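You operate a simulated robot arm through the tools that you are given. There is no shell and no other tool. Be economical: measure what you need, move in short steps, check, and stop when the job is done.

You are at the controls of a simulated two-armed robot. One attempt, no reset.

TASK
Hold the purple board, pull the teal pad off, brush the crust away.
Fine: pad into the red box; the board ends on the teal mat (brush it there, it grips); stand the green brush back where it stood. Set down upright: green brush. What is to be rubbed or washed off counts as gone when no trace of it is left.

The check looks at the end state, three seconds after you hand in, the way a careful person would. Anything else that was tipped, shoved, dropped, spilled or broken makes it a failure.

THE ROBOT
Two 6-joint arms with two-finger parallel grippers on one trunk, on a base that drives. Base frame: it is fixed to the floor where the robot stands at the start and does not move with it; the origin is under the middle of the robot, x ahead of it, y to its left, z up; the surface under the hand at the start is at about z = 800. Lengths are in mm, angles in rad, forces in N, time in s.
The left shoulder is at the start at [60, 187, 1072], the right one opposite. With the tool pointing down near the work surface each hand reaches from about 260 to 620 mm from the robot's upright axis, wherever it stands, measured 20 degrees to its own side. Places, roughly: black slab (25x10x9 cm) [500, 200, 400]; clear cover [700, 100, 900]; green brush (5x4x12 cm) [600, -300, 800]; green lever on the box [800, -400, 900]; inside of the red box [700, 200, 800]; red lever on the guide [900, -200, 800]; top of the teal mat [500, -500, 800]; yellow slider on the clamp [800, 100, 800]. Payload 1.57 kg a hand.
The tool frame of a hand sits at the grasp point between the pads (the TCP): z along the fingers, y along the line on which they close. The tips reach 30 mm beyond it. The gripper opens to 110 mm. The fingers are 24 mm wide and 12 mm thick; the gripper's body (48 by 112 mm) begins 78 mm behind the TCP.
Orientation is that of the tool frame in the base frame, as a unit quaternion [w, x, y, z]. With the fingers straight down and closing along the base's y, the tool's x points along the base's -x, its y along +y and its z along -z.

THE INTERFACE
- The arms move only by the tool send_rows. It takes "left_rows", "right_rows" or both (then of equal length, played together; a hand with none holds still); each is a list of rows, each a list of 7 numbers: the shift along the tool's x, y, z in mm, then the turn, a rotation vector about the tool's x, y, z in rad, then the finger opening in mm, from 0 to 110. In form: [[x, y, z, rx, ry, rz, claw], ...]. A call has 1 to 8 rows; each row is the pose to reach, as a shift and turn from the pose commanded when the call began, along the tool's axes at that moment. Rows are played at 5 a second. More than 50 mm and 0.15 rad between two rows, or a gripper value outside its range, and nothing of the call is played. A pose out of reach is approached as far as the arm can. The call stops where the force on the tool passes 40 N (or 10 N more than at its start, if that is more) or the arm is blocked; 0.2 s more then pass. Each finger travels about 153 mm/s and halts on what it meets, pressing with about 26 N; the grip force reading is that of the motor and also rises with nothing between the fingers. The clock runs only during rows and for 0.2 s after the last one: add rows that repeat a pose to give the fingers time. The reply holds the time, the measured pose of the TCP, the force on the tool along the base axes, the opening and the grip force, in the units named above and with some noise, with the torque about the TCP (base axes, N m) and any sound that the robot's microphone picked up, and new pictures: "show" is both (left out), scene, wrist or none (wrist: the cameras of the hands that moved).
- Cameras (640 x 400 px; columns grow to the right, rows downward): "scene" is now at [9.4, -6.6, 1607.9]; the picture's right is [-0.11, -0.99, 0.00], its down [-0.82, 0.09, -0.57] and it looks along [0.56, -0.06, -0.82] (base axes); focal length 254 px, centre (320, 200). "left" rides on the left gripper at [70, -16, -141] in its tool frame; the picture's right is [0.23, 0.97, 0.00], its down [-0.86, 0.20, -0.48] and it looks along [-0.47, 0.11, 0.88] (tool axes); focal length 222 px, centre (320, 200). "right" rides on the right gripper at [70, 16, -141] in its tool frame; the picture's right is [-0.23, 0.97, 0.00], its down [-0.86, -0.20, -0.48] and it looks along [-0.47, -0.11, 0.88] (tool axes); focal length 222 px, centre (320, 200). There is no depth. A picture from a camera that has moved, and an enlarged one, comes with that camera's place and axes in the base frame and with its lens.
- lift_body(by): slides the trunk up (or, below 0, down) by that many mm; the arms and the scene camera ride with it, the base frame stays. It gives what a move gives, with no picture.
- base_move(legs): drives the robot by 1 to 6 legs, each [ahead, left, turn to the left] in mm, mm and rad, along the robot's own axes; the way and the turn of a leg run together, so that a leg with both is an arc; at most 1500 mm and 3.142 rad a leg. The arms and the cameras ride along, it lands a little off, and it stops where it bumps. It gives what a move gives, and a new picture of the scene camera.
- turn_head(pan, tilt): turns the head with the scene camera to pan (to the left, within 1.501 rad either way) and tilt (down, from -0.506 to 1.204), counted from straight ahead of the robot. It gives what a move gives, and a new picture of the scene camera.
- close_up(camera, box): a new picture of the part [left, top, right, bottom] of that camera's present view, enlarged. It takes no simulated time.
- hand_in(): hands the job in; it is judged then, once.

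Work in short steps. Places have to be worked out from the pictures, the camera data and where the tool is seen: move nearer, look again, correct. Check each grasp and each placing, and mend what went wrong. You have 120 turns and 260 pictures in all, those below and enlarged ones among them. Open the grippers and draw the arms clear of the work before you hand the job in, unless the task says otherwise; then end with one line.

The tools are called after "Request:" by a JSON object that holds its "op" and its "data". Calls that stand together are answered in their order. send_rows: Moves the arms, as the interface text tells. Its arguments: {"type":"object","properties":{"left_rows":{"type":"array"},"right_rows":{"type":"array"},"show":{"type":"string","enum":["both","scene","wrist","none"]}},"required":[]} The other tools are called the same way: lift_body (by) slides the trunk up or down; base_move (legs) drives the base; turn_head (pan, tilt) turns the head that bears the scene camera; close_up (camera, box) takes an enlarged picture of a part of a camera's view; hand_in () hands the job in.

At the start:

```text
clock: 0.0
left_tool_pos: [434.4, 121.4, 1144.4]
left_orientation: [0.001, 0.0, 1.0, 0.0]
left_force: [-0.9, -0.1, 0.5]
left_wrist_torque: [0.03, -0.01, -0.01]
left_grip_width: 110.0
left_grasp_force: 0.0
right_tool_pos: [404.7, -234.5, 1121.5]
right_orientation: [0.001, -0.001, 1.0, 0.0]
right_force: [0.3, -1.0, -0.4]
right_wrist_torque: [0.0, 0.0, 0.06]
right_grip_width: 110.1
right_grasp_force: 0.1
trunk travel left (down, up): [-700.0, 290.0]
robot x, y, heading: [3.2, -1.6, -0.003]
head pan, tilt: [-0.108, 0.97]
```

scene: 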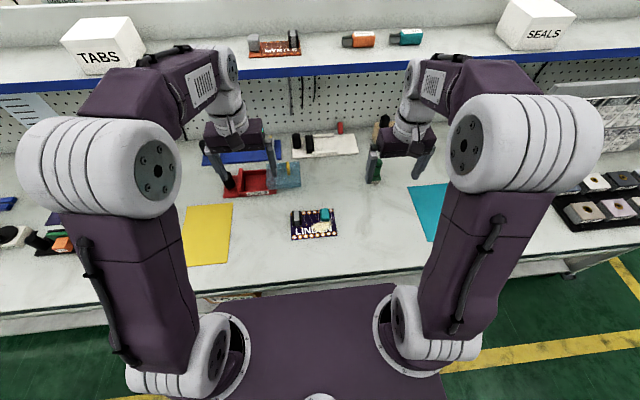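
right: 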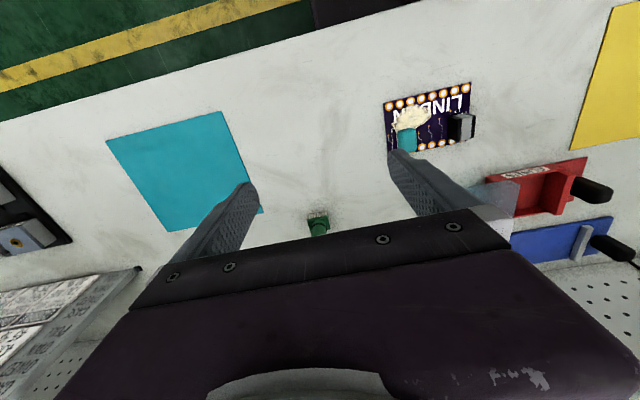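
left: 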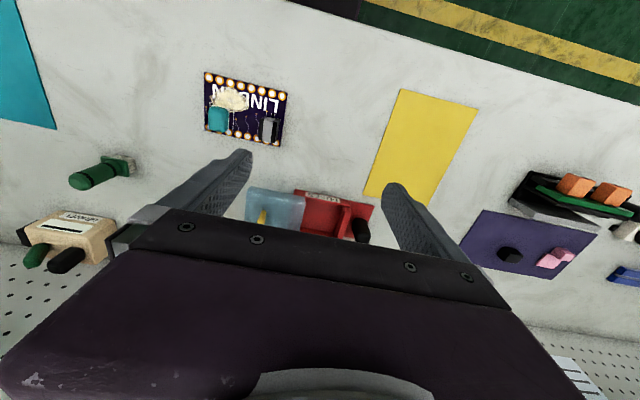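

I start by enlarging the views of the board, the brush and the red box area.

Request:
{"op": "close_up", "data": {"camera": "scene", "box": [270, 190, 370, 250]}}

Request:
{"op": "close_up", "data": {"camera": "left", "box": [180, 50, 400, 250]}}

Request:
{"op": "close_up", "data": {"camera": "right", "box": [280, 60, 640, 285]}}

Request:
{"op": "close_up", "data": {"camera": "scene", "box": [190, 110, 450, 240]}}

```text
6.40 times, centred on (320, 220) of scene
camera zoom: at [9.4, -6.6, 1607.9], right [-0.11, -0.99, 0.0], down [-0.82, 0.09, -0.57], along [0.56, -0.06, -0.82], focal length 1627 px, centre (320, 72)
```

zoom: 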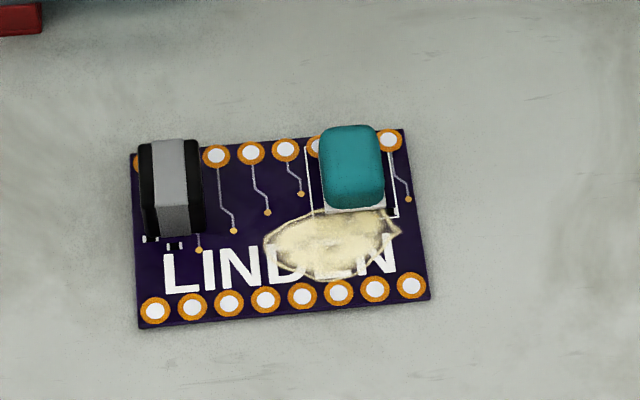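

```text
2.00 times, centred on (290, 150) of left
camera zoom: at [363.2, 103.9, 1287.1], right [-0.23, 0.97, 0.0], down [0.85, 0.2, 0.48], along [0.47, 0.11, -0.88], focal length 444 px, centre (380, 300)
```

zoom: 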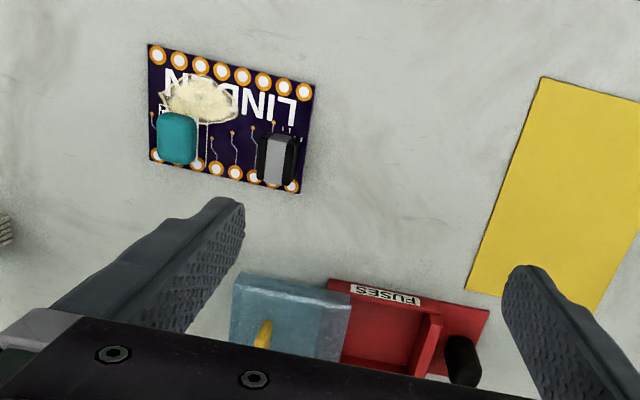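

```text
1.78 times, centred on (460, 172) of right
camera zoom: at [334.8, -220.4, 1261.8], right [0.23, 0.97, 0.0], down [0.86, -0.2, 0.48], along [0.47, -0.11, -0.88], focal length 395 px, centre (71, 249)
```

zoom: 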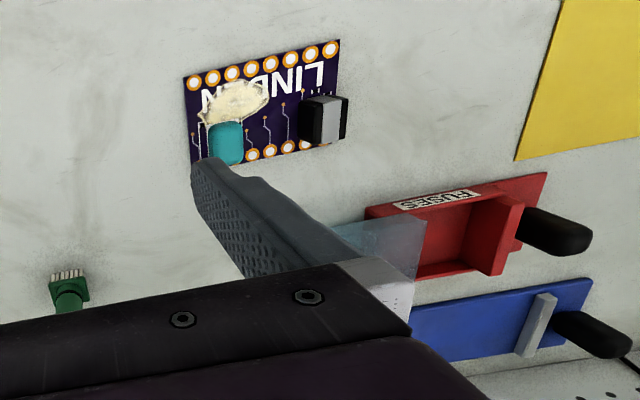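

```text
2.46 times, centred on (320, 175) of scene
camera zoom: at [9.4, -6.6, 1607.9], right [-0.11, -0.99, 0.0], down [-0.82, 0.09, -0.57], along [0.56, -0.06, -0.82], focal length 626 px, centre (320, 262)
```

zoom: 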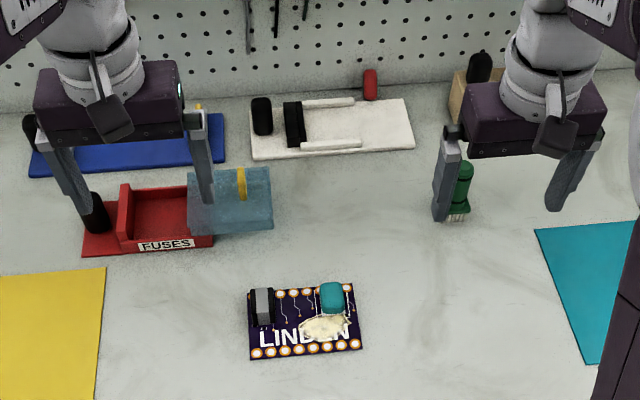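

The board is at about [453, -33], roughly 160x110 mm, carrying the teal pad, a grey/black part and the crust. I lower the left hand a little for a nearer look.

Request:
{"op": "send_rows", "data": {"left_rows": [[0, -20, 45, 0, 0, 0, 110], [0, -40, 85, 0, 0, 0, 110], [20, -60, 125, 0, 0, 0, 110], [34, -80, 160, 0, 0, 0, 110]]}}

Request:
{"op": "close_up", "data": {"camera": "left", "box": [180, 20, 440, 220]}}

```text
clock: 1.0
left_tool_pos: [402.5, 37.8, 985.1]
left_orientation: [0.001, 0.0, 1.0, 0.0]
left_force: [0.5, 0.5, 0.2]
left_wrist_torque: [0.02, 0.0, 0.01]
left_grip_width: 110.2
left_grasp_force: 0.1
right_tool_pos: [405.9, -236.8, 1120.3]
right_orientation: [0.0, 0.0, 1.0, 0.0]
right_force: [0.5, -0.5, 0.5]
right_wrist_torque: [0.01, 0.01, 0.01]
right_grip_width: 109.8
right_grasp_force: 0.0
trunk travel left (down, up): [-700.0, 290.0]
robot x, y, heading: [-2.1, -1.3, -0.002]
head pan, tilt: [-0.108, 0.97]
camera scene: at [10.2, -7.8, 1607.9], right [-0.11, -0.99, 0.0], down [-0.82, 0.09, -0.56], along [0.56, -0.06, -0.83], focal length 254 px, centre (320, 200)
camera left: at [331.1, 21.0, 1127.2], right [-0.23, 0.97, 0.0], down [0.85, 0.2, 0.48], along [0.47, 0.11, -0.88], focal length 222 px, centre (320, 200)
```

scene: 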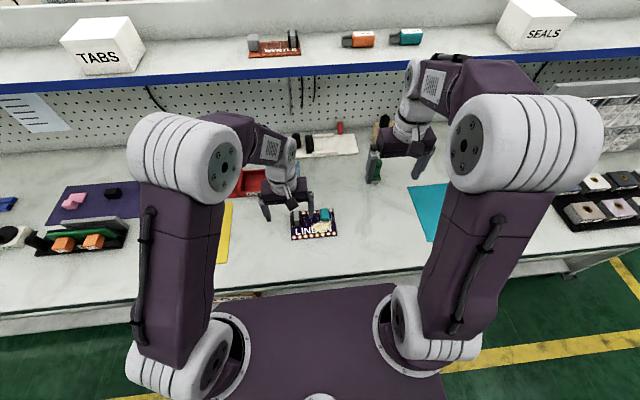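
left: 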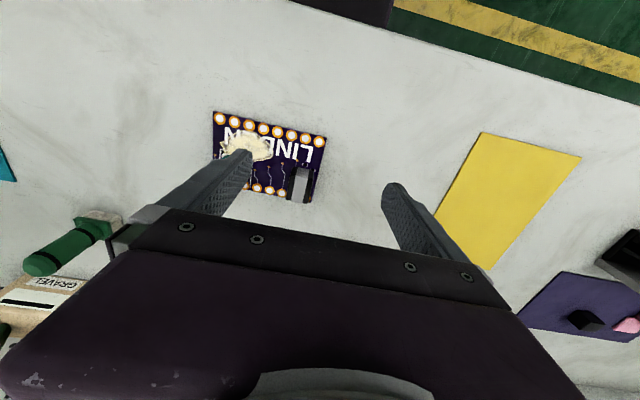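

```text
2.00 times, centred on (310, 120) of left
camera zoom: at [331.1, 21.0, 1127.2], right [-0.23, 0.97, 0.0], down [0.85, 0.2, 0.48], along [0.47, 0.11, -0.88], focal length 444 px, centre (340, 360)
```

zoom: 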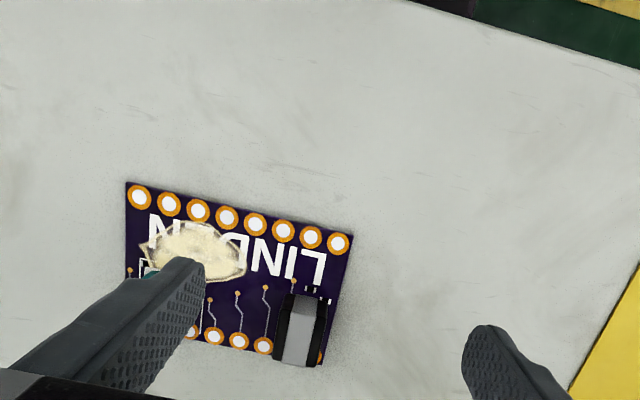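

The board spans about x 403–510, y -111–47, axis-aligned. Next I look at the red box from nearer with the left hand, and at the brush and mat with the right one.

Request:
{"op": "send_rows", "data": {"left_rows": [[-40, 30, 0, 0, 0, 0, 110], [-80, 60, 0, 0, 0, 0, 110], [-120, 90, 0, 0, 0, 0, 110], [-160, 120, 0, 0, 0, 0, 110], [-190, 150, 0, 0, 0, 0, 110]], "right_rows": [[0, -15, 20, 0, 0, 0, 110], [-10, -30, 40, 0, 0, 0, 110], [-20, -45, 60, 0, 0, 0, 110], [-30, -60, 80, 0, 0, 0, 110], [-40, -60, 100, 0, 0, 0, 110]]}}

Request:
{"op": "close_up", "data": {"camera": "left", "box": [180, 20, 440, 220]}}

Request:
{"op": "close_up", "data": {"camera": "right", "box": [180, 20, 440, 220]}}

```text
clock: 2.2
left_tool_pos: [589.9, 194.2, 980.7]
left_orientation: [-0.002, 0.001, 1.0, 0.0]
left_force: [0.5, 0.5, 0.2]
left_wrist_torque: [0.02, 0.05, 0.01]
left_grip_width: 110.0
left_grasp_force: 0.1
right_tool_pos: [446.7, -295.9, 1019.5]
right_orientation: [-0.001, -0.001, 1.0, -0.001]
right_force: [0.7, 0.0, 0.1]
right_wrist_torque: [0.0, 0.07, 0.0]
right_grip_width: 110.1
right_grasp_force: 0.1
trunk travel left (down, up): [-700.0, 290.0]
robot x, y, heading: [2.0, -1.8, -0.0]
head pan, tilt: [-0.108, 0.97]
camera scene: at [12.2, -5.3, 1608.0], right [-0.11, -0.99, 0.0], down [-0.82, 0.09, -0.56], along [0.56, -0.06, -0.83], focal length 254 px, centre (320, 200)
camera right: at [377.1, -280.4, 1161.0], right [0.23, 0.97, 0.0], down [0.86, -0.2, 0.48], along [0.46, -0.11, -0.88], focal length 222 px, centre (320, 200)
camera left: at [521.0, 177.7, 1123.0], right [-0.23, 0.97, 0.0], down [0.86, 0.2, 0.48], along [0.46, 0.11, -0.88], focal length 222 px, centre (320, 200)
```

scene: 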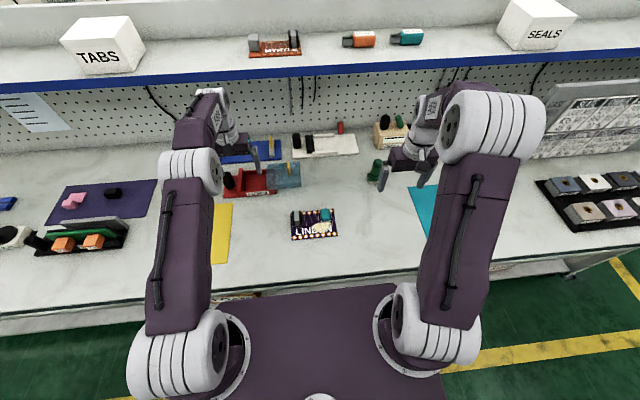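
right: 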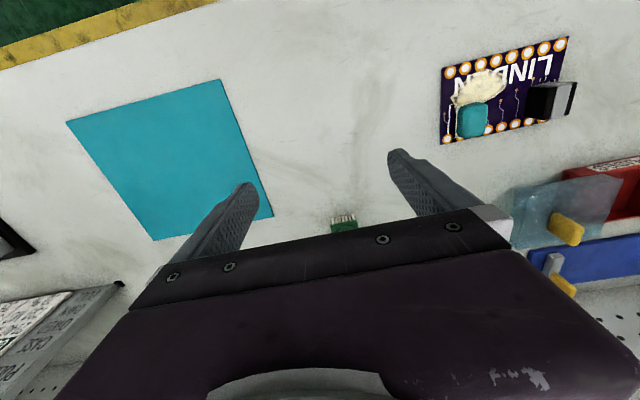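
left: 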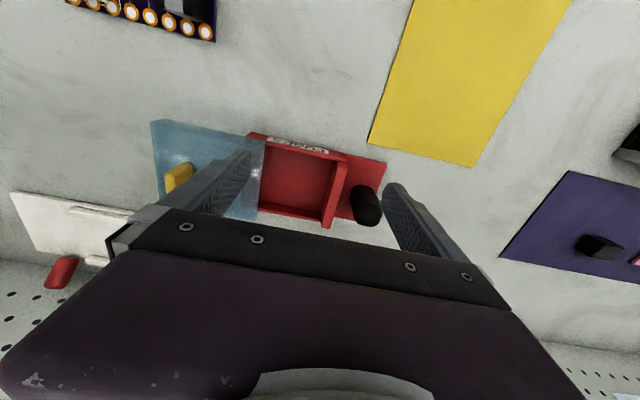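

```text
2.00 times, centred on (310, 120) of left
camera zoom: at [521.0, 177.7, 1123.0], right [-0.23, 0.97, 0.0], down [0.86, 0.2, 0.48], along [0.46, 0.11, -0.88], focal length 444 px, centre (340, 360)
```

zoom: 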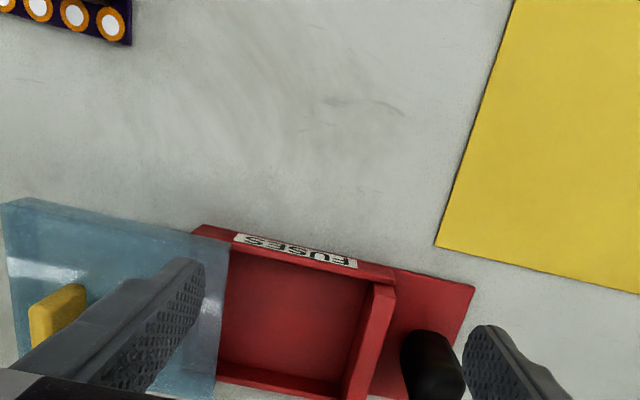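

```text
2.00 times, centred on (310, 120) of right
camera zoom: at [377.1, -280.4, 1161.0], right [0.23, 0.97, 0.0], down [0.86, -0.2, 0.48], along [0.46, -0.11, -0.88], focal length 444 px, centre (340, 360)
```

zoom: 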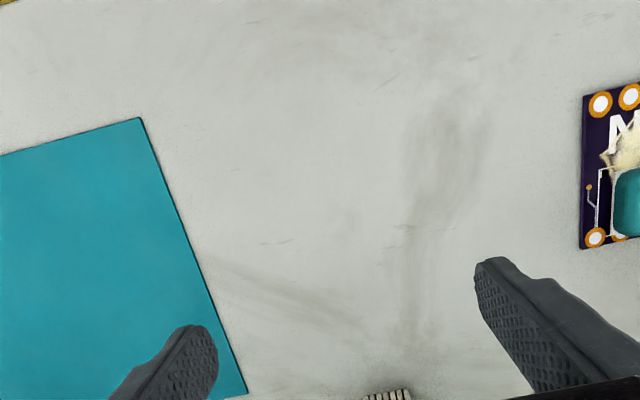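

The tray of the red box is open around [670, 180]. I'll rotate the right hand 90° (camera outward) while bringing it over the pad, to look at the board from its side, and pull the left hand back to wait.

Request:
{"op": "send_rows", "data": {"right_rows": [[0, 20, 0, 0, 0, -0.14, 110], [0, 40, 0, 0, 0, -0.28, 110], [0, 60, 0, 0, 0, -0.42, 110], [0, 80, 0, 0, 0, -0.56, 110], [0, 100, 0, 0, 0, -0.7, 110], [-10, 120, 20, 0, 0, -0.84, 110], [-20, 140, 30, 0, 0, -0.98, 110], [-33, 150, 40, 0, 0, -1.12, 110]], "left_rows": [[30, 0, -20, 0, 0, 0, 110], [60, 0, -40, 0, 0, 0, 110], [90, 0, -40, 0, 0, 0, 110], [120, 0, -40, 0, 0, 0, 110], [130, 0, -40, 0, 0, 0, 110], [130, 0, -40, 0, 0, 0, 110], [130, 0, -40, 0, 0, 0, 110], [130, 0, -40, 0, 0, 0, 110]], "show": "none"}}

Request:
{"op": "send_rows", "data": {"right_rows": [[0, 0, 0, 0, 0, -0.15, 110], [0, 0, 0, 0, 0, -0.3, 110], [0, 0, 0, 0, 0, -0.45, 110]]}}

Request:
{"op": "close_up", "data": {"camera": "right", "box": [180, 20, 440, 220]}}

```text
clock: 4.0
left_tool_pos: [459.8, 190.9, 1024.5]
left_orientation: [0.0, 0.001, 1.0, 0.0]
left_force: [-0.5, -0.3, -0.2]
left_wrist_torque: [0.01, 0.0, 0.0]
left_grip_width: 110.0
left_grasp_force: 0.1
right_tool_pos: [477.6, -145.6, 978.9]
right_orientation: [0.0, -0.532, 0.847, 0.001]
right_force: [0.0, 0.1, -0.8]
right_wrist_torque: [-0.02, 0.02, 0.03]
right_grip_width: 109.8
right_grasp_force: 0.1
trunk travel left (down, up): [-700.0, 290.0]
robot x, y, heading: [1.9, 2.5, -0.004]
head pan, tilt: [-0.108, 0.97]
```

```text
clock: 4.8
left_tool_pos: [460.7, 191.9, 1023.7]
left_orientation: [0.001, 0.0, 1.0, 0.0]
left_force: [1.0, 1.0, 0.1]
left_wrist_torque: [0.02, 0.01, 0.0]
left_grip_width: 110.0
left_grasp_force: 0.1
right_tool_pos: [477.4, -146.2, 982.4]
right_orientation: [0.001, 0.707, -0.707, 0.001]
right_force: [-0.1, 0.3, 0.3]
right_wrist_torque: [0.01, 0.03, 0.03]
right_grip_width: 110.0
right_grasp_force: 0.1
trunk travel left (down, up): [-700.0, 290.0]
robot x, y, heading: [1.2, 2.5, 0.004]
head pan, tilt: [-0.108, 0.97]
camera scene: at [9.3, -6.6, 1607.9], right [-0.11, -0.99, 0.0], down [-0.82, 0.09, -0.57], along [0.56, -0.06, -0.82], focal length 254 px, centre (320, 200)
camera right: at [461.0, -216.7, 1121.6], right [-0.97, 0.23, 0.0], down [0.2, 0.86, 0.48], along [0.11, 0.47, -0.88], focal length 222 px, centre (320, 200)
```

scene: 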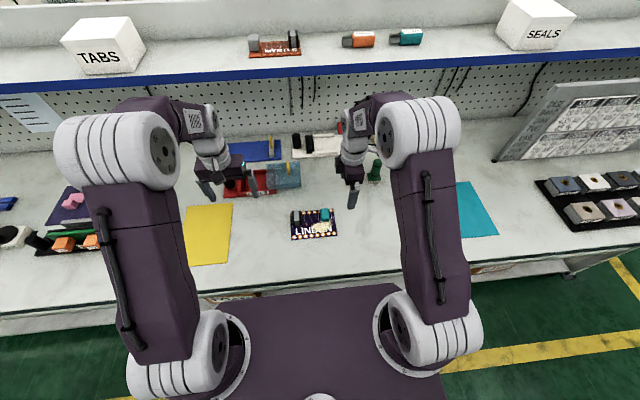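
right: 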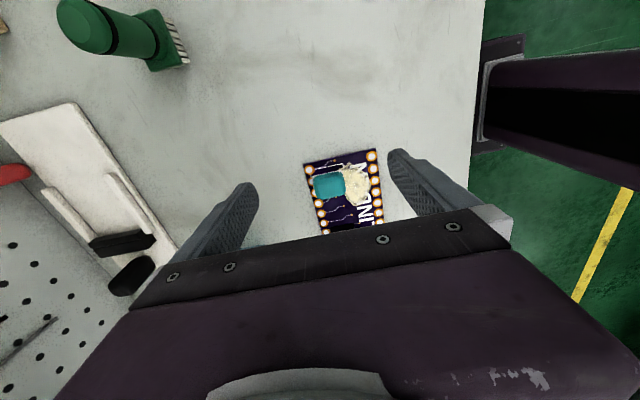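

```text
2.00 times, centred on (310, 120) of right
camera zoom: at [461.0, -216.7, 1121.6], right [-0.97, 0.23, 0.0], down [0.2, 0.86, 0.48], along [0.11, 0.47, -0.88], focal length 444 px, centre (340, 360)
```

zoom: 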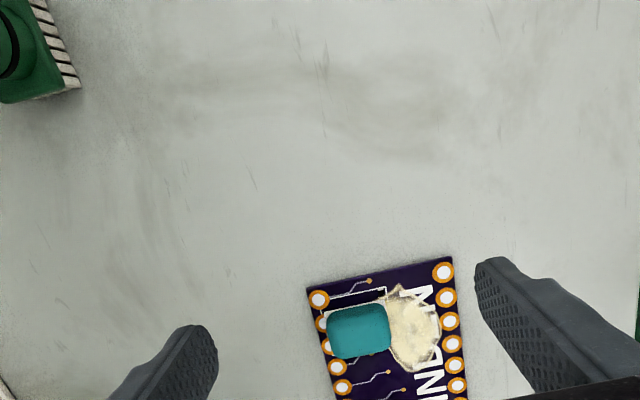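

Pad centre comes out near [479, -77]. I bring the right hand above it at z≈900 with the fingers along x, and check alignment.

Request:
{"op": "send_rows", "data": {"right_rows": [[-25, 0, 20, 0, 0, 0, 90], [-50, -1, 40, 0, 0, 0, 80], [-69, -2, 60, 0, 0, 0, 75], [-69, -2, 82, 0, 0, 0, 75]]}}

Request:
{"op": "close_up", "data": {"camera": "scene", "box": [270, 160, 390, 250]}}

```text
clock: 5.8
left_tool_pos: [461.4, 191.1, 1025.5]
left_orientation: [-0.001, -0.001, 1.0, 0.0]
left_force: [0.7, 0.2, -0.9]
left_wrist_torque: [0.01, 0.04, -0.06]
left_grip_width: 109.9
left_grasp_force: 0.0
right_tool_pos: [481.1, -76.8, 900.3]
right_orientation: [-0.001, -0.706, 0.708, 0.0]
right_force: [-0.3, 0.8, -0.3]
right_wrist_torque: [0.01, 0.03, 0.01]
right_grip_width: 75.0
right_grasp_force: 0.1
trunk travel left (down, up): [-700.0, 290.0]
robot x, y, heading: [5.7, 0.6, 0.0]
head pan, tilt: [-0.108, 0.97]
camera scene: at [10.1, -6.7, 1607.9], right [-0.11, -0.99, 0.0], down [-0.82, 0.09, -0.56], along [0.56, -0.06, -0.83], focal length 254 px, centre (320, 200)
camera right: at [464.7, -147.2, 1040.9], right [-0.97, 0.23, 0.0], down [0.2, 0.85, 0.48], along [0.11, 0.47, -0.88], focal length 222 px, centre (320, 200)
```

scene: 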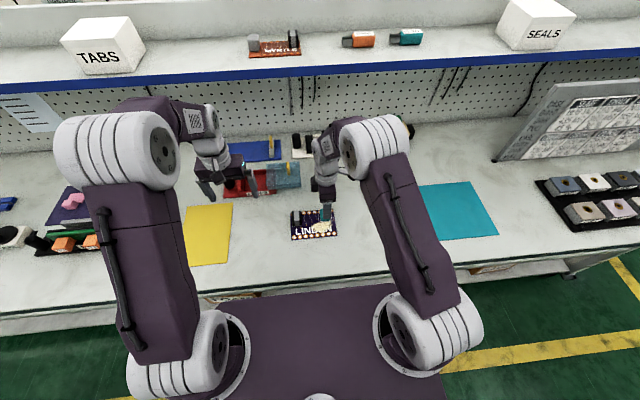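
right: 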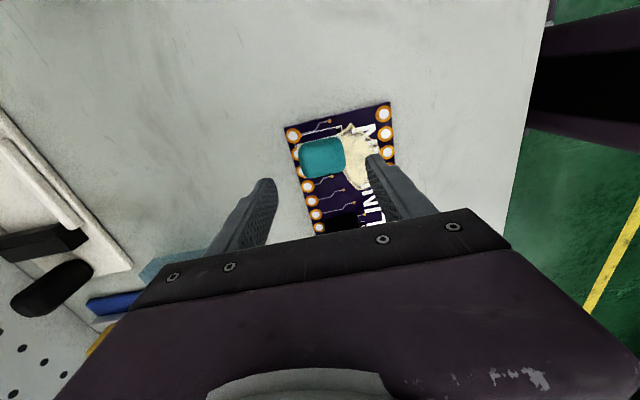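

```text
4.44 times, centred on (330, 205) of scene
camera zoom: at [10.1, -6.7, 1607.9], right [-0.11, -0.99, 0.0], down [-0.82, 0.09, -0.56], along [0.56, -0.06, -0.83], focal length 1130 px, centre (276, 178)
```

zoom: 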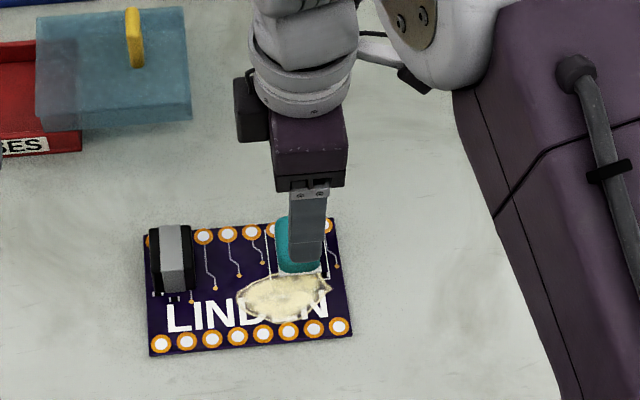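

The pad grip is lined up. Now the left hand goes over the grey/black part at about [474, 28], closing along y, to hold the board there.

Request:
{"op": "send_rows", "data": {"left_rows": [[0, -45, 20, 0, 0, 0, 100], [-5, -90, 40, 0, 0, 0, 80], [-10, -130, 60, 0, 0, 0, 70], [-13, -163, 90, 0, 0, 0, 70], [-13, -163, 125, 0, 0, 0, 70]]}}

Request:
{"op": "close_up", "data": {"camera": "left", "box": [180, 60, 440, 260]}}

Request:
{"op": "close_up", "data": {"camera": "scene", "box": [270, 160, 390, 250]}}

```text
clock: 7.0
left_tool_pos: [471.3, 30.8, 899.6]
left_orientation: [-0.001, 0.0, 1.0, 0.001]
left_force: [0.1, 0.4, -0.3]
left_wrist_torque: [-0.04, 0.0, 0.03]
left_grip_width: 69.9
left_grasp_force: 0.1
right_tool_pos: [482.1, -76.2, 899.7]
right_orientation: [0.0, 0.707, -0.707, 0.0]
right_force: [0.2, 0.3, -0.1]
right_wrist_torque: [0.0, -0.02, -0.02]
right_grip_width: 75.1
right_grasp_force: 0.1
trunk travel left (down, up): [-700.0, 290.0]
robot x, y, heading: [-0.4, -1.5, -0.001]
head pan, tilt: [-0.108, 0.97]
camera scene: at [9.9, -5.6, 1608.0], right [-0.11, -0.99, 0.0], down [-0.82, 0.09, -0.56], along [0.56, -0.06, -0.83], focal length 254 px, centre (320, 200)
camera left: at [401.0, 14.5, 1041.5], right [-0.23, 0.97, 0.0], down [0.85, 0.2, 0.48], along [0.47, 0.11, -0.88], focal length 222 px, centre (320, 200)
```

scene: 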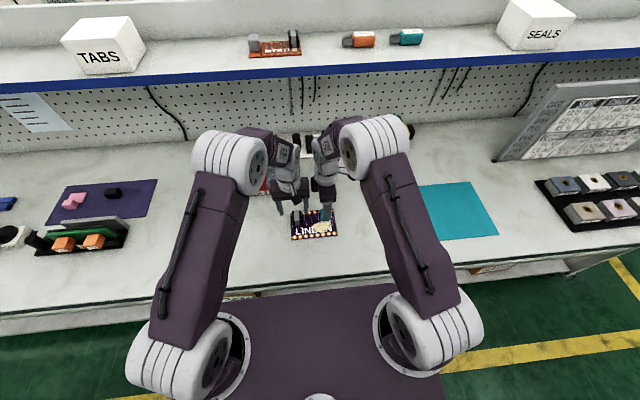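
left: 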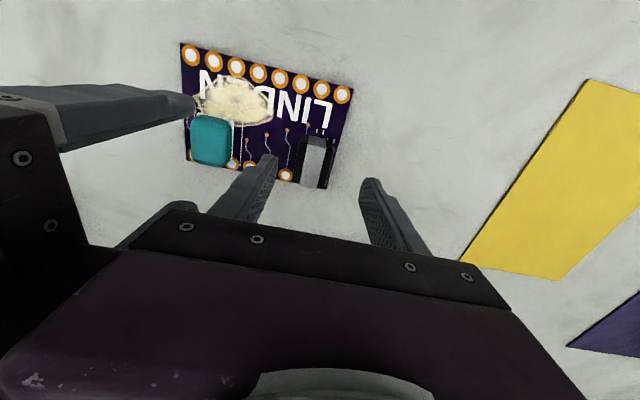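

```text
2.00 times, centred on (310, 160) of left
camera zoom: at [401.0, 14.5, 1041.5], right [-0.23, 0.97, 0.0], down [0.85, 0.2, 0.48], along [0.47, 0.11, -0.88], focal length 444 px, centre (340, 280)
```

zoom: 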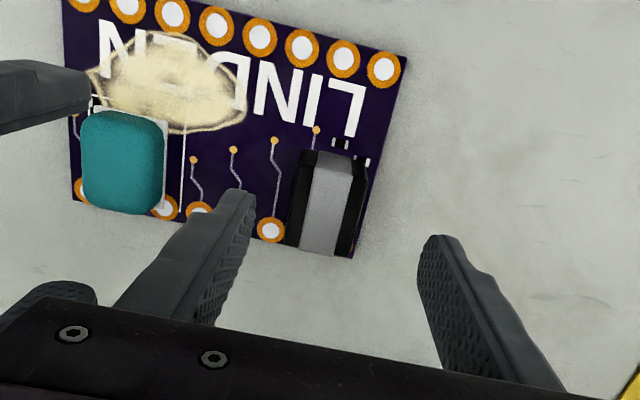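

```text
4.44 times, centred on (330, 205) of scene
camera zoom: at [9.9, -5.6, 1608.0], right [-0.11, -0.99, 0.0], down [-0.82, 0.09, -0.56], along [0.56, -0.06, -0.83], focal length 1130 px, centre (276, 178)
```

zoom: 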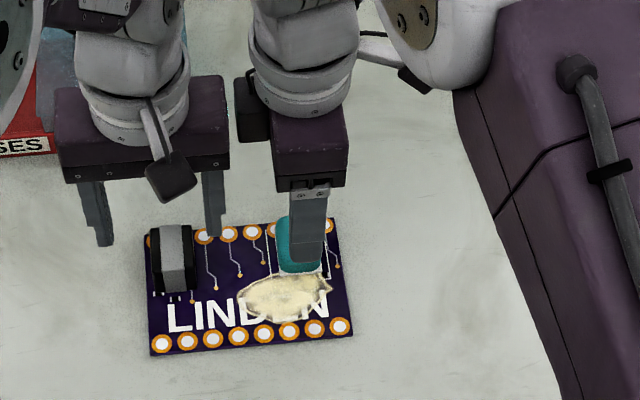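

Component centre is near y=27. I lower the left hand in small steps with 55 mm opening, watching for contact.

Request:
{"op": "send_rows", "data": {"left_rows": [[-2, -4, 20, 0, 0, 0, 60], [-2, -4, 35, 0, 0, 0, 55], [-2, -4, 45, 0, 0, 0, 55], [-2, -4, 50, 0, 0, 0, 55]]}}

Request:
{"op": "close_up", "data": {"camera": "scene", "box": [280, 180, 360, 240]}}

```text
clock: 8.0
left_tool_pos: [474.9, 25.3, 850.0]
left_orientation: [0.0, 0.0, 1.0, 0.0]
left_force: [0.3, -0.2, 0.1]
left_wrist_torque: [-0.01, 0.02, -0.02]
left_grip_width: 54.9
left_grasp_force: 0.0
right_tool_pos: [480.3, -77.1, 901.0]
right_orientation: [0.0, -0.706, 0.708, 0.0]
right_force: [0.2, -0.5, -0.5]
right_wrist_torque: [0.0, 0.0, -0.01]
right_grip_width: 74.9
right_grasp_force: 0.1
trunk travel left (down, up): [-700.0, 290.0]
robot x, y, heading: [-1.7, 2.0, 0.001]
head pan, tilt: [-0.108, 0.97]
camera scene: at [9.8, -6.6, 1607.9], right [-0.11, -0.99, 0.0], down [-0.82, 0.09, -0.56], along [0.56, -0.06, -0.83], focal length 254 px, centre (320, 200)
camera left: at [405.3, 7.9, 991.9], right [-0.23, 0.97, 0.0], down [0.85, 0.2, 0.48], along [0.47, 0.11, -0.88], focal length 222 px, centre (320, 200)
```

scene: 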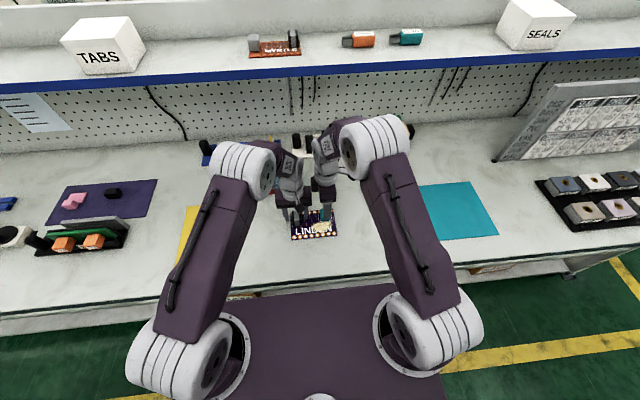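
left: 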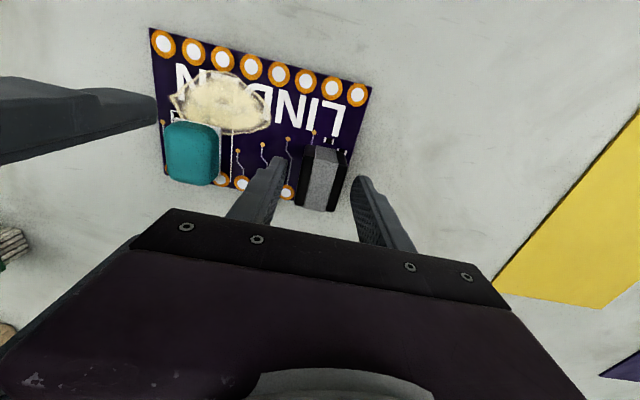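

```text
6.67 times, centred on (320, 210) of scene
camera zoom: at [9.8, -6.6, 1607.9], right [-0.11, -0.99, 0.0], down [-0.82, 0.09, -0.56], along [0.56, -0.06, -0.83], focal length 1694 px, centre (320, 133)
```

zoom: 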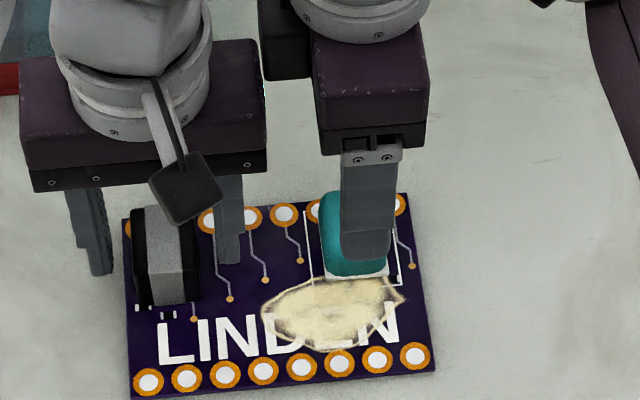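

The left fingers straddle the part evenly. Lower another 7 mm and close on it.

Request:
{"op": "send_rows", "data": {"left_rows": [[0, 0, 4, 0, 0, 0, 55], [0, 0, 7, 0, 0, 0, 55], [0, 0, 7, 0, 0, 0, 45], [0, 0, 7, 0, 0, 0, 30], [0, 0, 7, 0, 0, 0, 25], [0, 0, 7, 0, 0, 0, 25]]}}

Request:
{"op": "close_up", "data": {"camera": "scene", "box": [280, 180, 360, 240]}}

```text
clock: 9.4
left_tool_pos: [473.7, 24.7, 842.6]
left_orientation: [0.0, 0.0, 1.0, 0.0]
left_force: [0.5, -0.5, -0.3]
left_wrist_torque: [-0.02, -0.01, 0.01]
left_grip_width: 33.5
left_grasp_force: 26.1
right_tool_pos: [480.4, -76.6, 901.1]
right_orientation: [0.001, 0.707, -0.707, 0.001]
right_force: [0.0, 0.2, 0.2]
right_wrist_torque: [0.03, -0.03, -0.04]
right_grip_width: 74.9
right_grasp_force: 0.1
trunk travel left (down, up): [-700.0, 290.0]
robot x, y, heading: [0.1, 2.1, -0.003]
head pan, tilt: [-0.108, 0.97]
camera scene: at [9.5, -6.6, 1607.9], right [-0.11, -0.99, 0.0], down [-0.82, 0.09, -0.57], along [0.56, -0.06, -0.82], focal length 254 px, centre (320, 200)
camera left: at [404.6, 7.1, 984.9], right [-0.23, 0.97, 0.0], down [0.85, 0.2, 0.48], along [0.47, 0.11, -0.88], focal length 222 px, centre (320, 200)
```

scene: 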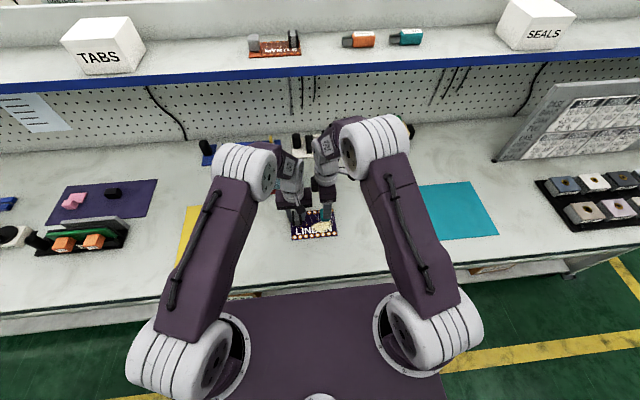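
left: 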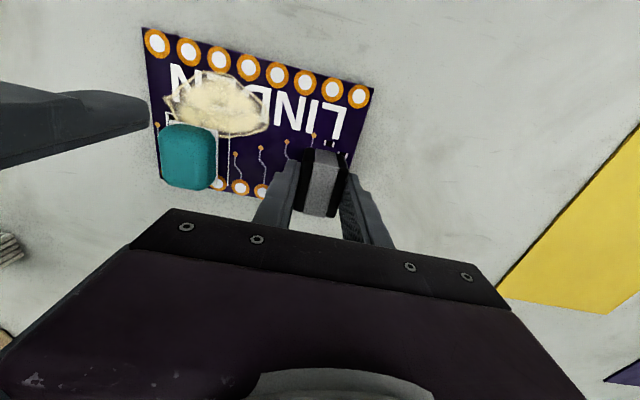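

```text
6.67 times, centred on (320, 210) of scene
camera zoom: at [9.5, -6.6, 1607.9], right [-0.11, -0.99, 0.0], down [-0.82, 0.09, -0.57], along [0.56, -0.06, -0.82], focal length 1694 px, centre (320, 133)
```

zoom: 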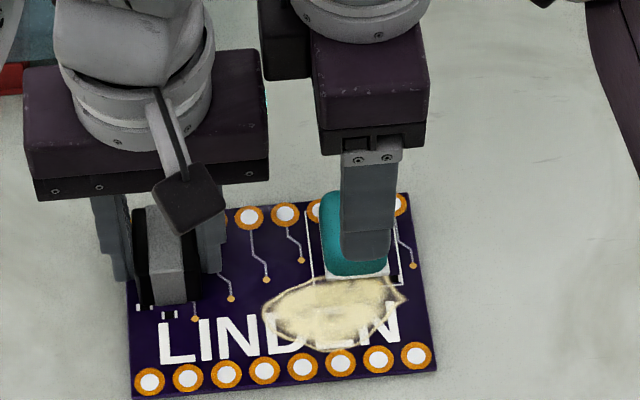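

Left grip is firm on the part (33.5 mm). Now the right hand descends around the pad with 62 mm opening.

Request:
{"op": "send_rows", "data": {"right_rows": [[0, 2, 15, 0, 0, 0, 65], [0, 3, 30, 0, 0, 0, 62], [0, 3, 43, 0, 0, 0, 62]]}}

Request:
{"op": "close_up", "data": {"camera": "right", "box": [220, 60, 420, 210]}}

Request:
{"op": "close_up", "data": {"camera": "left", "box": [100, 20, 260, 220]}}

```text
clock: 10.2
left_tool_pos: [475.0, 24.3, 844.0]
left_orientation: [0.0, 0.001, 1.0, 0.001]
left_force: [1.2, 11.4, -3.7]
left_wrist_torque: [-0.99, -0.09, -0.1]
left_grip_width: 33.1
left_grasp_force: 25.9
right_tool_pos: [477.2, -76.8, 856.5]
right_orientation: [0.0, -0.706, 0.708, 0.0]
right_force: [-1.3, -11.4, 6.8]
right_wrist_torque: [1.48, -0.03, 0.08]
right_grip_width: 62.1
right_grasp_force: 0.1
trunk travel left (down, up): [-700.0, 290.0]
robot x, y, heading: [-1.9, 1.4, -0.002]
head pan, tilt: [-0.108, 0.97]
camera scene: at [9.2, -6.7, 1608.0], right [-0.11, -0.99, 0.0], down [-0.82, 0.09, -0.57], along [0.56, -0.06, -0.82], focal length 254 px, centre (320, 200)
camera right: at [460.5, -147.3, 997.4], right [-0.97, 0.23, 0.0], down [0.2, 0.85, 0.48], along [0.11, 0.47, -0.88], focal length 222 px, centre (320, 200)
```

scene: 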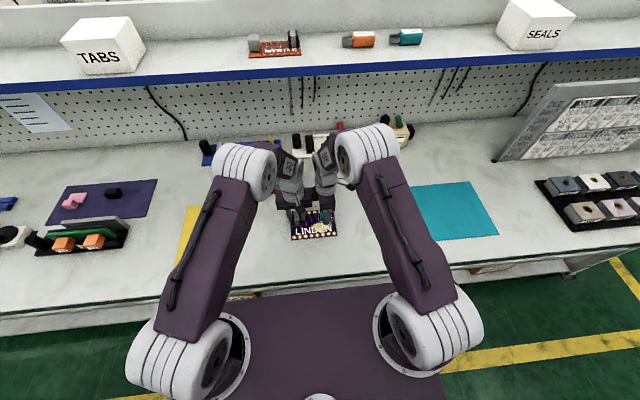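
right: 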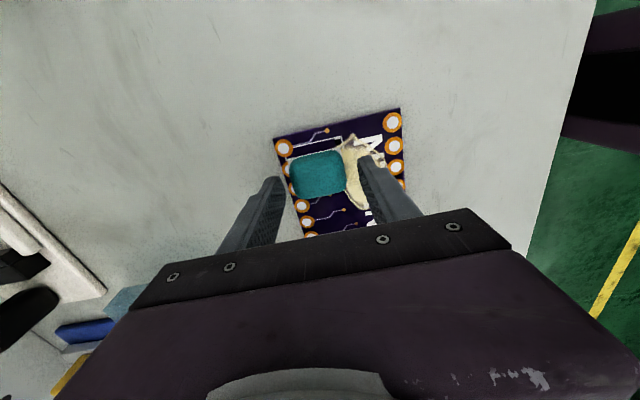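

```text
2.67 times, centred on (320, 135) of right
camera zoom: at [460.5, -147.3, 997.4], right [-0.97, 0.23, 0.0], down [0.2, 0.85, 0.48], along [0.11, 0.47, -0.88], focal length 592 px, centre (320, 373)
```

zoom: 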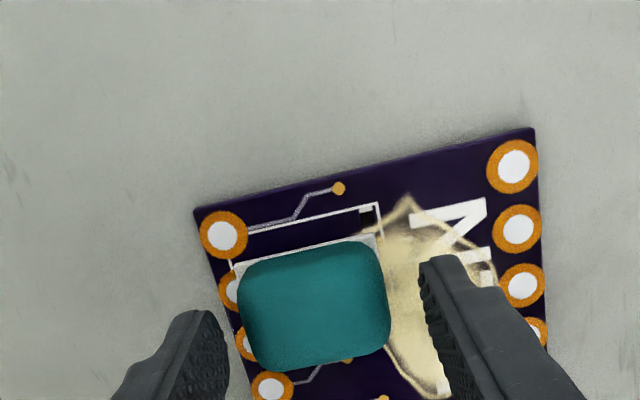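

```text
2.00 times, centred on (180, 120) of left
camera zoom: at [404.4, 7.5, 984.9], right [-0.23, 0.97, 0.0], down [0.85, 0.2, 0.48], along [0.47, 0.11, -0.88], focal length 444 px, centre (600, 360)
```

zoom: 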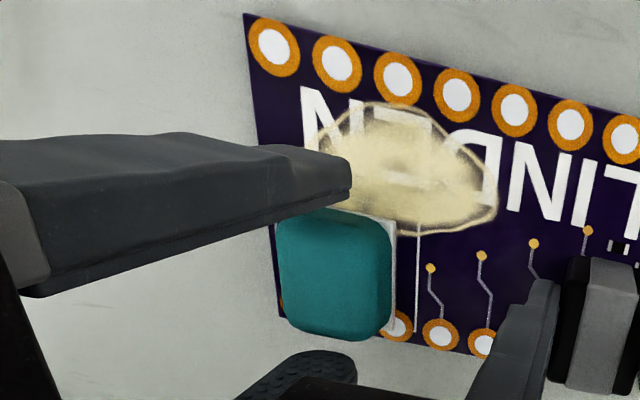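

The two hands touch (11 N sideways), so I tilt the right hand's body away by 0.2 rad about the closing axis while lifting slightly.

Request:
{"op": "send_rows", "data": {"right_rows": [[3, 0, -6, 0, -0.1, 0, 62], [2, 0, -6, 0, -0.2, 0, 62], [0, 0, 0, 0, -0.22, 0, 62], [0, 0, 3, 0, -0.22, 0, 62]]}}

Request:
{"op": "close_up", "data": {"camera": "scene", "box": [280, 180, 360, 240]}}

Request:
{"op": "close_up", "data": {"camera": "left", "box": [100, 20, 260, 220]}}

```text
clock: 11.2
left_tool_pos: [474.4, 23.6, 843.7]
left_orientation: [0.001, 0.0, 1.0, -0.001]
left_force: [0.9, 0.2, 0.0]
left_wrist_torque: [0.04, 0.0, 0.03]
left_grip_width: 33.1
left_grasp_force: 26.4
right_tool_pos: [476.5, -78.3, 851.8]
right_orientation: [0.077, -0.703, 0.703, 0.078]
right_force: [-0.9, 1.1, 0.1]
right_wrist_torque: [0.02, 0.04, 0.0]
right_grip_width: 61.9
right_grasp_force: 0.1
trunk travel left (down, up): [-700.0, 290.0]
robot x, y, heading: [0.3, -0.1, 0.003]
head pan, tilt: [-0.108, 0.97]
camera scene: at [9.6, -6.8, 1607.9], right [-0.11, -0.99, 0.0], down [-0.82, 0.09, -0.56], along [0.56, -0.06, -0.83], focal length 254 px, centre (320, 200)
camera right: at [459.4, -177.3, 974.8], right [-0.97, 0.22, 0.05], down [0.2, 0.73, 0.65], along [0.11, 0.65, -0.75], focal length 222 px, centre (320, 200)
```

scene: 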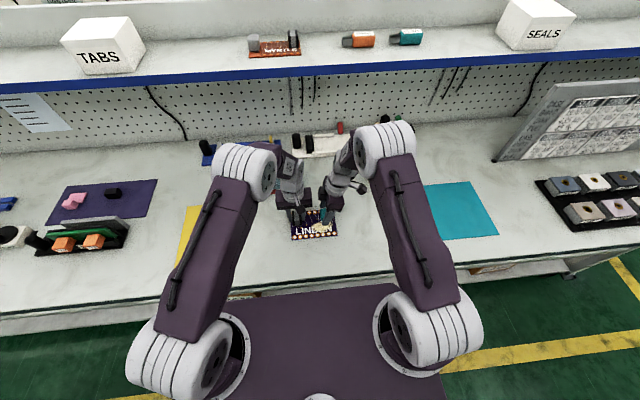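
right: 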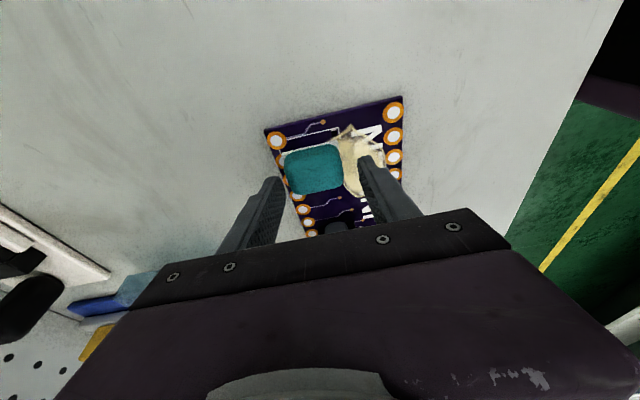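

```text
6.67 times, centred on (320, 210) of scene
camera zoom: at [9.6, -6.8, 1607.9], right [-0.11, -0.99, 0.0], down [-0.82, 0.09, -0.56], along [0.56, -0.06, -0.83], focal length 1694 px, centre (320, 133)
```

zoom: 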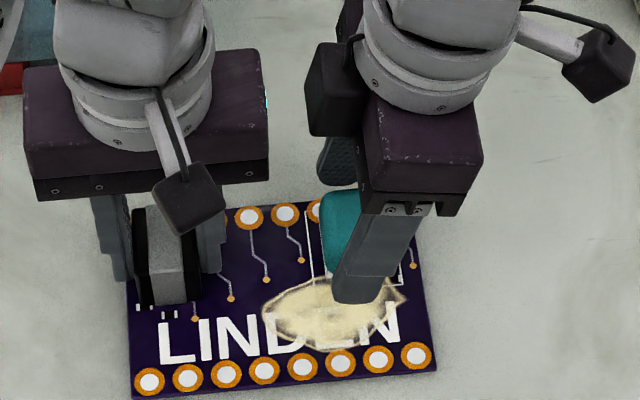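

```text
2.00 times, centred on (180, 120) of left
camera zoom: at [404.6, 7.0, 984.9], right [-0.23, 0.97, 0.0], down [0.85, 0.2, 0.48], along [0.47, 0.11, -0.88], focal length 444 px, centre (600, 360)
```

zoom: 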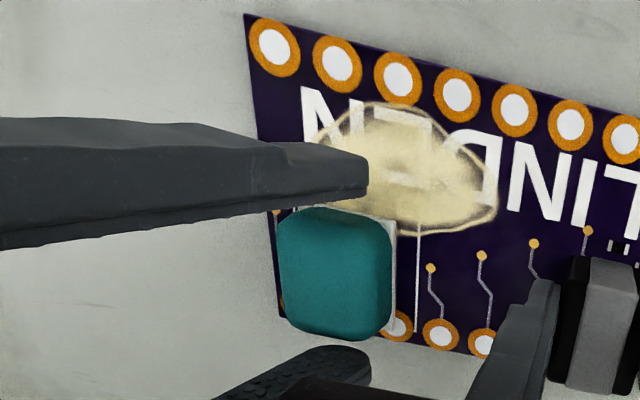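

No contact force now and the fingers bracket the pad. Close the right gripper on it.

Request:
{"op": "send_rows", "data": {"right_rows": [[0, 0, 0, 0, 0, 0, 50], [0, 0, 0, 0, 0, 0, 35], [0, 0, 0, 0, 0, 0, 30], [0, 0, 0, 0, 0, 0, 30]], "show": "wrist"}}

Request:
{"op": "close_up", "data": {"camera": "left", "box": [100, 20, 260, 220]}}

```text
clock: 12.2
left_tool_pos: [474.4, 23.6, 843.0]
left_orientation: [-0.001, 0.001, 1.0, 0.0]
left_force: [-0.6, 0.1, -1.1]
left_wrist_torque: [-0.02, -0.05, 0.0]
left_grip_width: 33.1
left_grasp_force: 25.9
right_tool_pos: [475.1, -77.7, 853.9]
right_orientation: [0.078, -0.702, 0.703, 0.078]
right_force: [0.8, 0.5, 0.7]
right_wrist_torque: [0.02, 0.01, -0.03]
right_grip_width: 45.1
right_grasp_force: 25.9
trunk travel left (down, up): [-700.0, 290.0]
robot x, y, heading: [2.1, 2.2, -0.002]
head pan, tilt: [-0.108, 0.97]
camera right: at [459.5, -177.2, 975.0], right [-0.97, 0.22, 0.05], down [0.2, 0.73, 0.65], along [0.11, 0.65, -0.76], focal length 222 px, centre (320, 200)
```

right: 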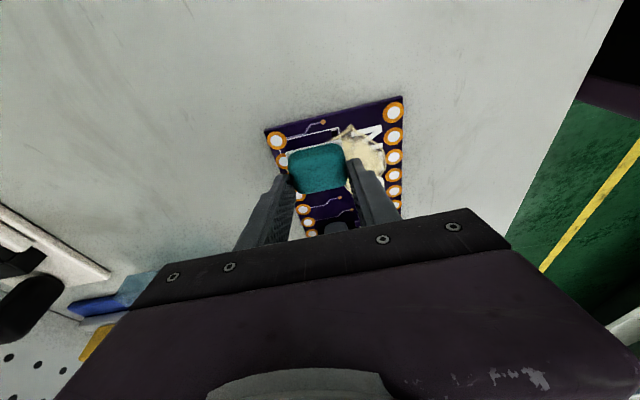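

```text
2.00 times, centred on (180, 120) of left
camera zoom: at [404.6, 7.2, 984.9], right [-0.23, 0.97, 0.0], down [0.85, 0.2, 0.48], along [0.47, 0.11, -0.88], focal length 444 px, centre (600, 360)
```

zoom: 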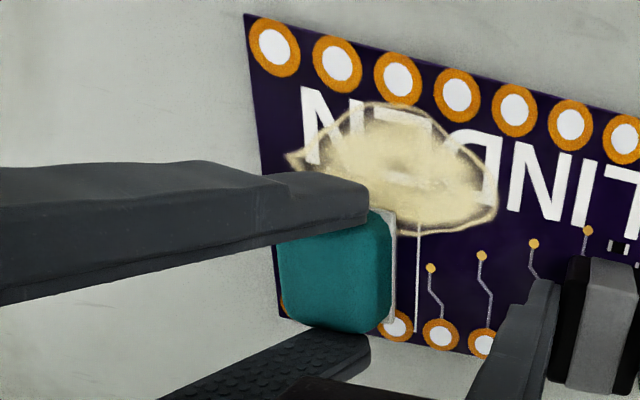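

Pad is gripped (45 mm, 26 N). Now pull straight up in small steps while the left hand holds.

Request:
{"op": "send_rows", "data": {"right_rows": [[-0.7, 0, -3, 0, 0, 0, 30], [-1.3, 0, -6, 0, 0, 0, 30], [-2, 0, -9, 0, 0, 0, 30], [-2.6, 0, -12, 0, 0, 0, 30]], "show": "none"}}

Request:
{"op": "close_up", "data": {"camera": "left", "box": [60, 20, 380, 220]}}

```text
clock: 13.2
left_tool_pos: [474.7, 22.8, 842.4]
left_orientation: [-0.001, 0.0, 1.0, 0.0]
left_force: [0.3, 0.6, 0.7]
left_wrist_torque: [0.05, -0.03, 0.0]
left_grip_width: 33.0
left_grasp_force: 25.7
right_tool_pos: [477.2, -78.0, 865.5]
right_orientation: [0.077, -0.703, 0.703, 0.078]
right_force: [-0.1, -0.3, -0.3]
right_wrist_torque: [-0.01, 0.01, 0.03]
right_grip_width: 44.6
right_grasp_force: 26.2
trunk travel left (down, up): [-700.0, 290.0]
robot x, y, heading: [-0.9, 1.6, 0.0]
head pan, tilt: [-0.108, 0.97]
```

```text
2.00 times, centred on (220, 120) of left
camera zoom: at [404.5, 7.2, 984.9], right [-0.23, 0.97, 0.0], down [0.85, 0.2, 0.48], along [0.47, 0.11, -0.88], focal length 444 px, centre (520, 360)
```

zoom: 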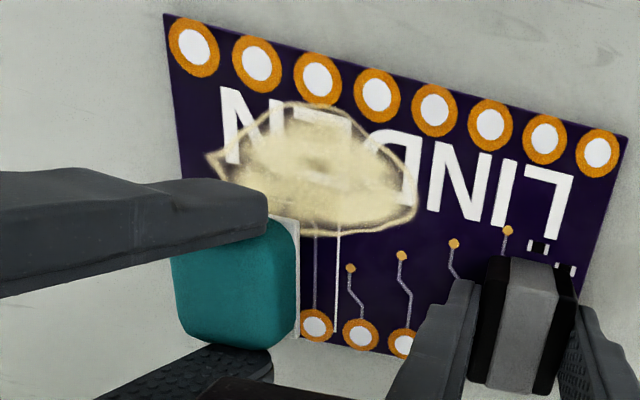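

The pad seems to have come up freely with the fingers. Lift higher and check that the board is still flat.

Request:
{"op": "send_rows", "data": {"right_rows": [[-4, 0, -20, 0, 0, 0, 30], [-10, 0, -45, 0, 0, 0, 30], [-15, 0, -70, 0, 0, 0, 30]], "show": "wrist"}}

Request:
{"op": "close_up", "data": {"camera": "scene", "box": [270, 160, 370, 240]}}

Request:
{"op": "close_up", "data": {"camera": "left", "box": [60, 20, 380, 220]}}

```text
clock: 14.0
left_tool_pos: [475.7, 23.5, 842.6]
left_orientation: [0.001, 0.0, 1.0, 0.0]
left_force: [0.2, 0.0, -0.9]
left_wrist_torque: [0.07, -0.01, 0.02]
left_grip_width: 33.4
left_grasp_force: 26.0
right_tool_pos: [476.2, -80.0, 937.5]
right_orientation: [0.078, -0.703, 0.703, 0.078]
right_force: [0.0, -0.4, -1.1]
right_wrist_torque: [0.0, -0.03, -0.03]
right_grip_width: 44.7
right_grasp_force: 26.1
trunk travel left (down, up): [-700.0, 290.0]
robot x, y, heading: [2.8, 3.3, -0.0]
head pan, tilt: [-0.108, 0.97]
camera right: at [459.7, -179.4, 1059.2], right [-0.97, 0.22, 0.05], down [0.2, 0.73, 0.65], along [0.11, 0.65, -0.76], focal length 222 px, centre (320, 200)
```

right: 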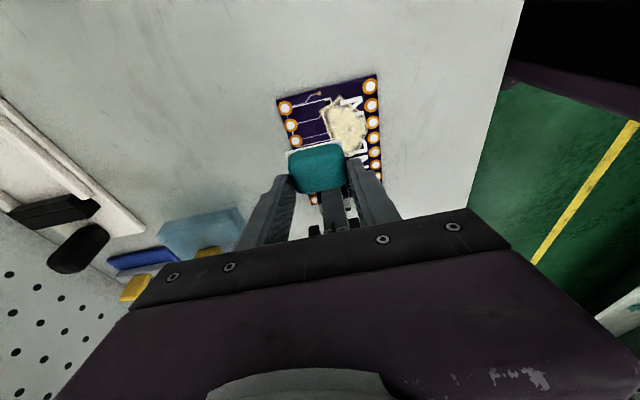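

```text
5.00 times, centred on (320, 200) of scene
camera zoom: at [9.0, -6.6, 1607.9], right [-0.11, -0.99, 0.0], down [-0.82, 0.09, -0.57], along [0.56, -0.06, -0.82], focal length 1271 px, centre (320, 200)
```

zoom: 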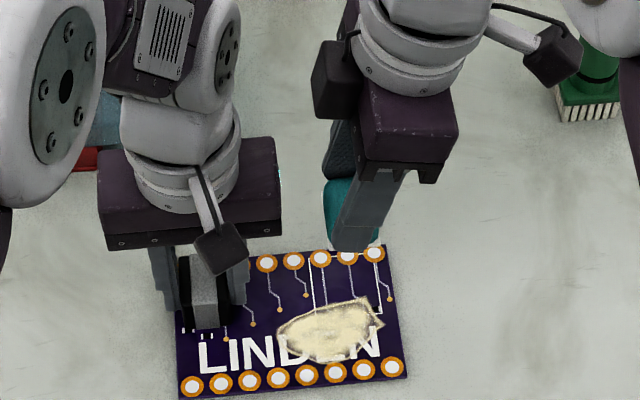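

```text
2.00 times, centred on (220, 120) of left
camera zoom: at [404.2, 7.2, 984.9], right [-0.23, 0.97, 0.0], down [0.85, 0.2, 0.48], along [0.47, 0.11, -0.88], focal length 444 px, centre (520, 360)
```

zoom: 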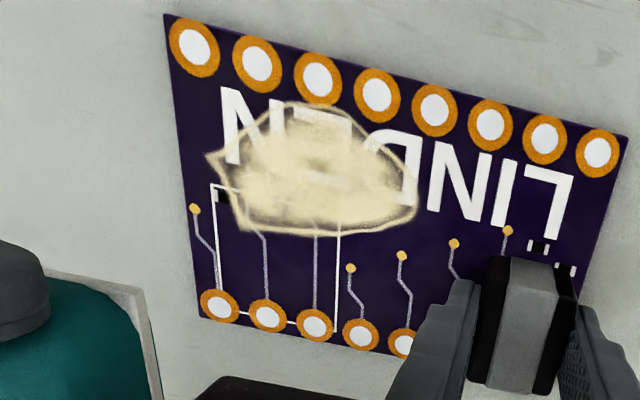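

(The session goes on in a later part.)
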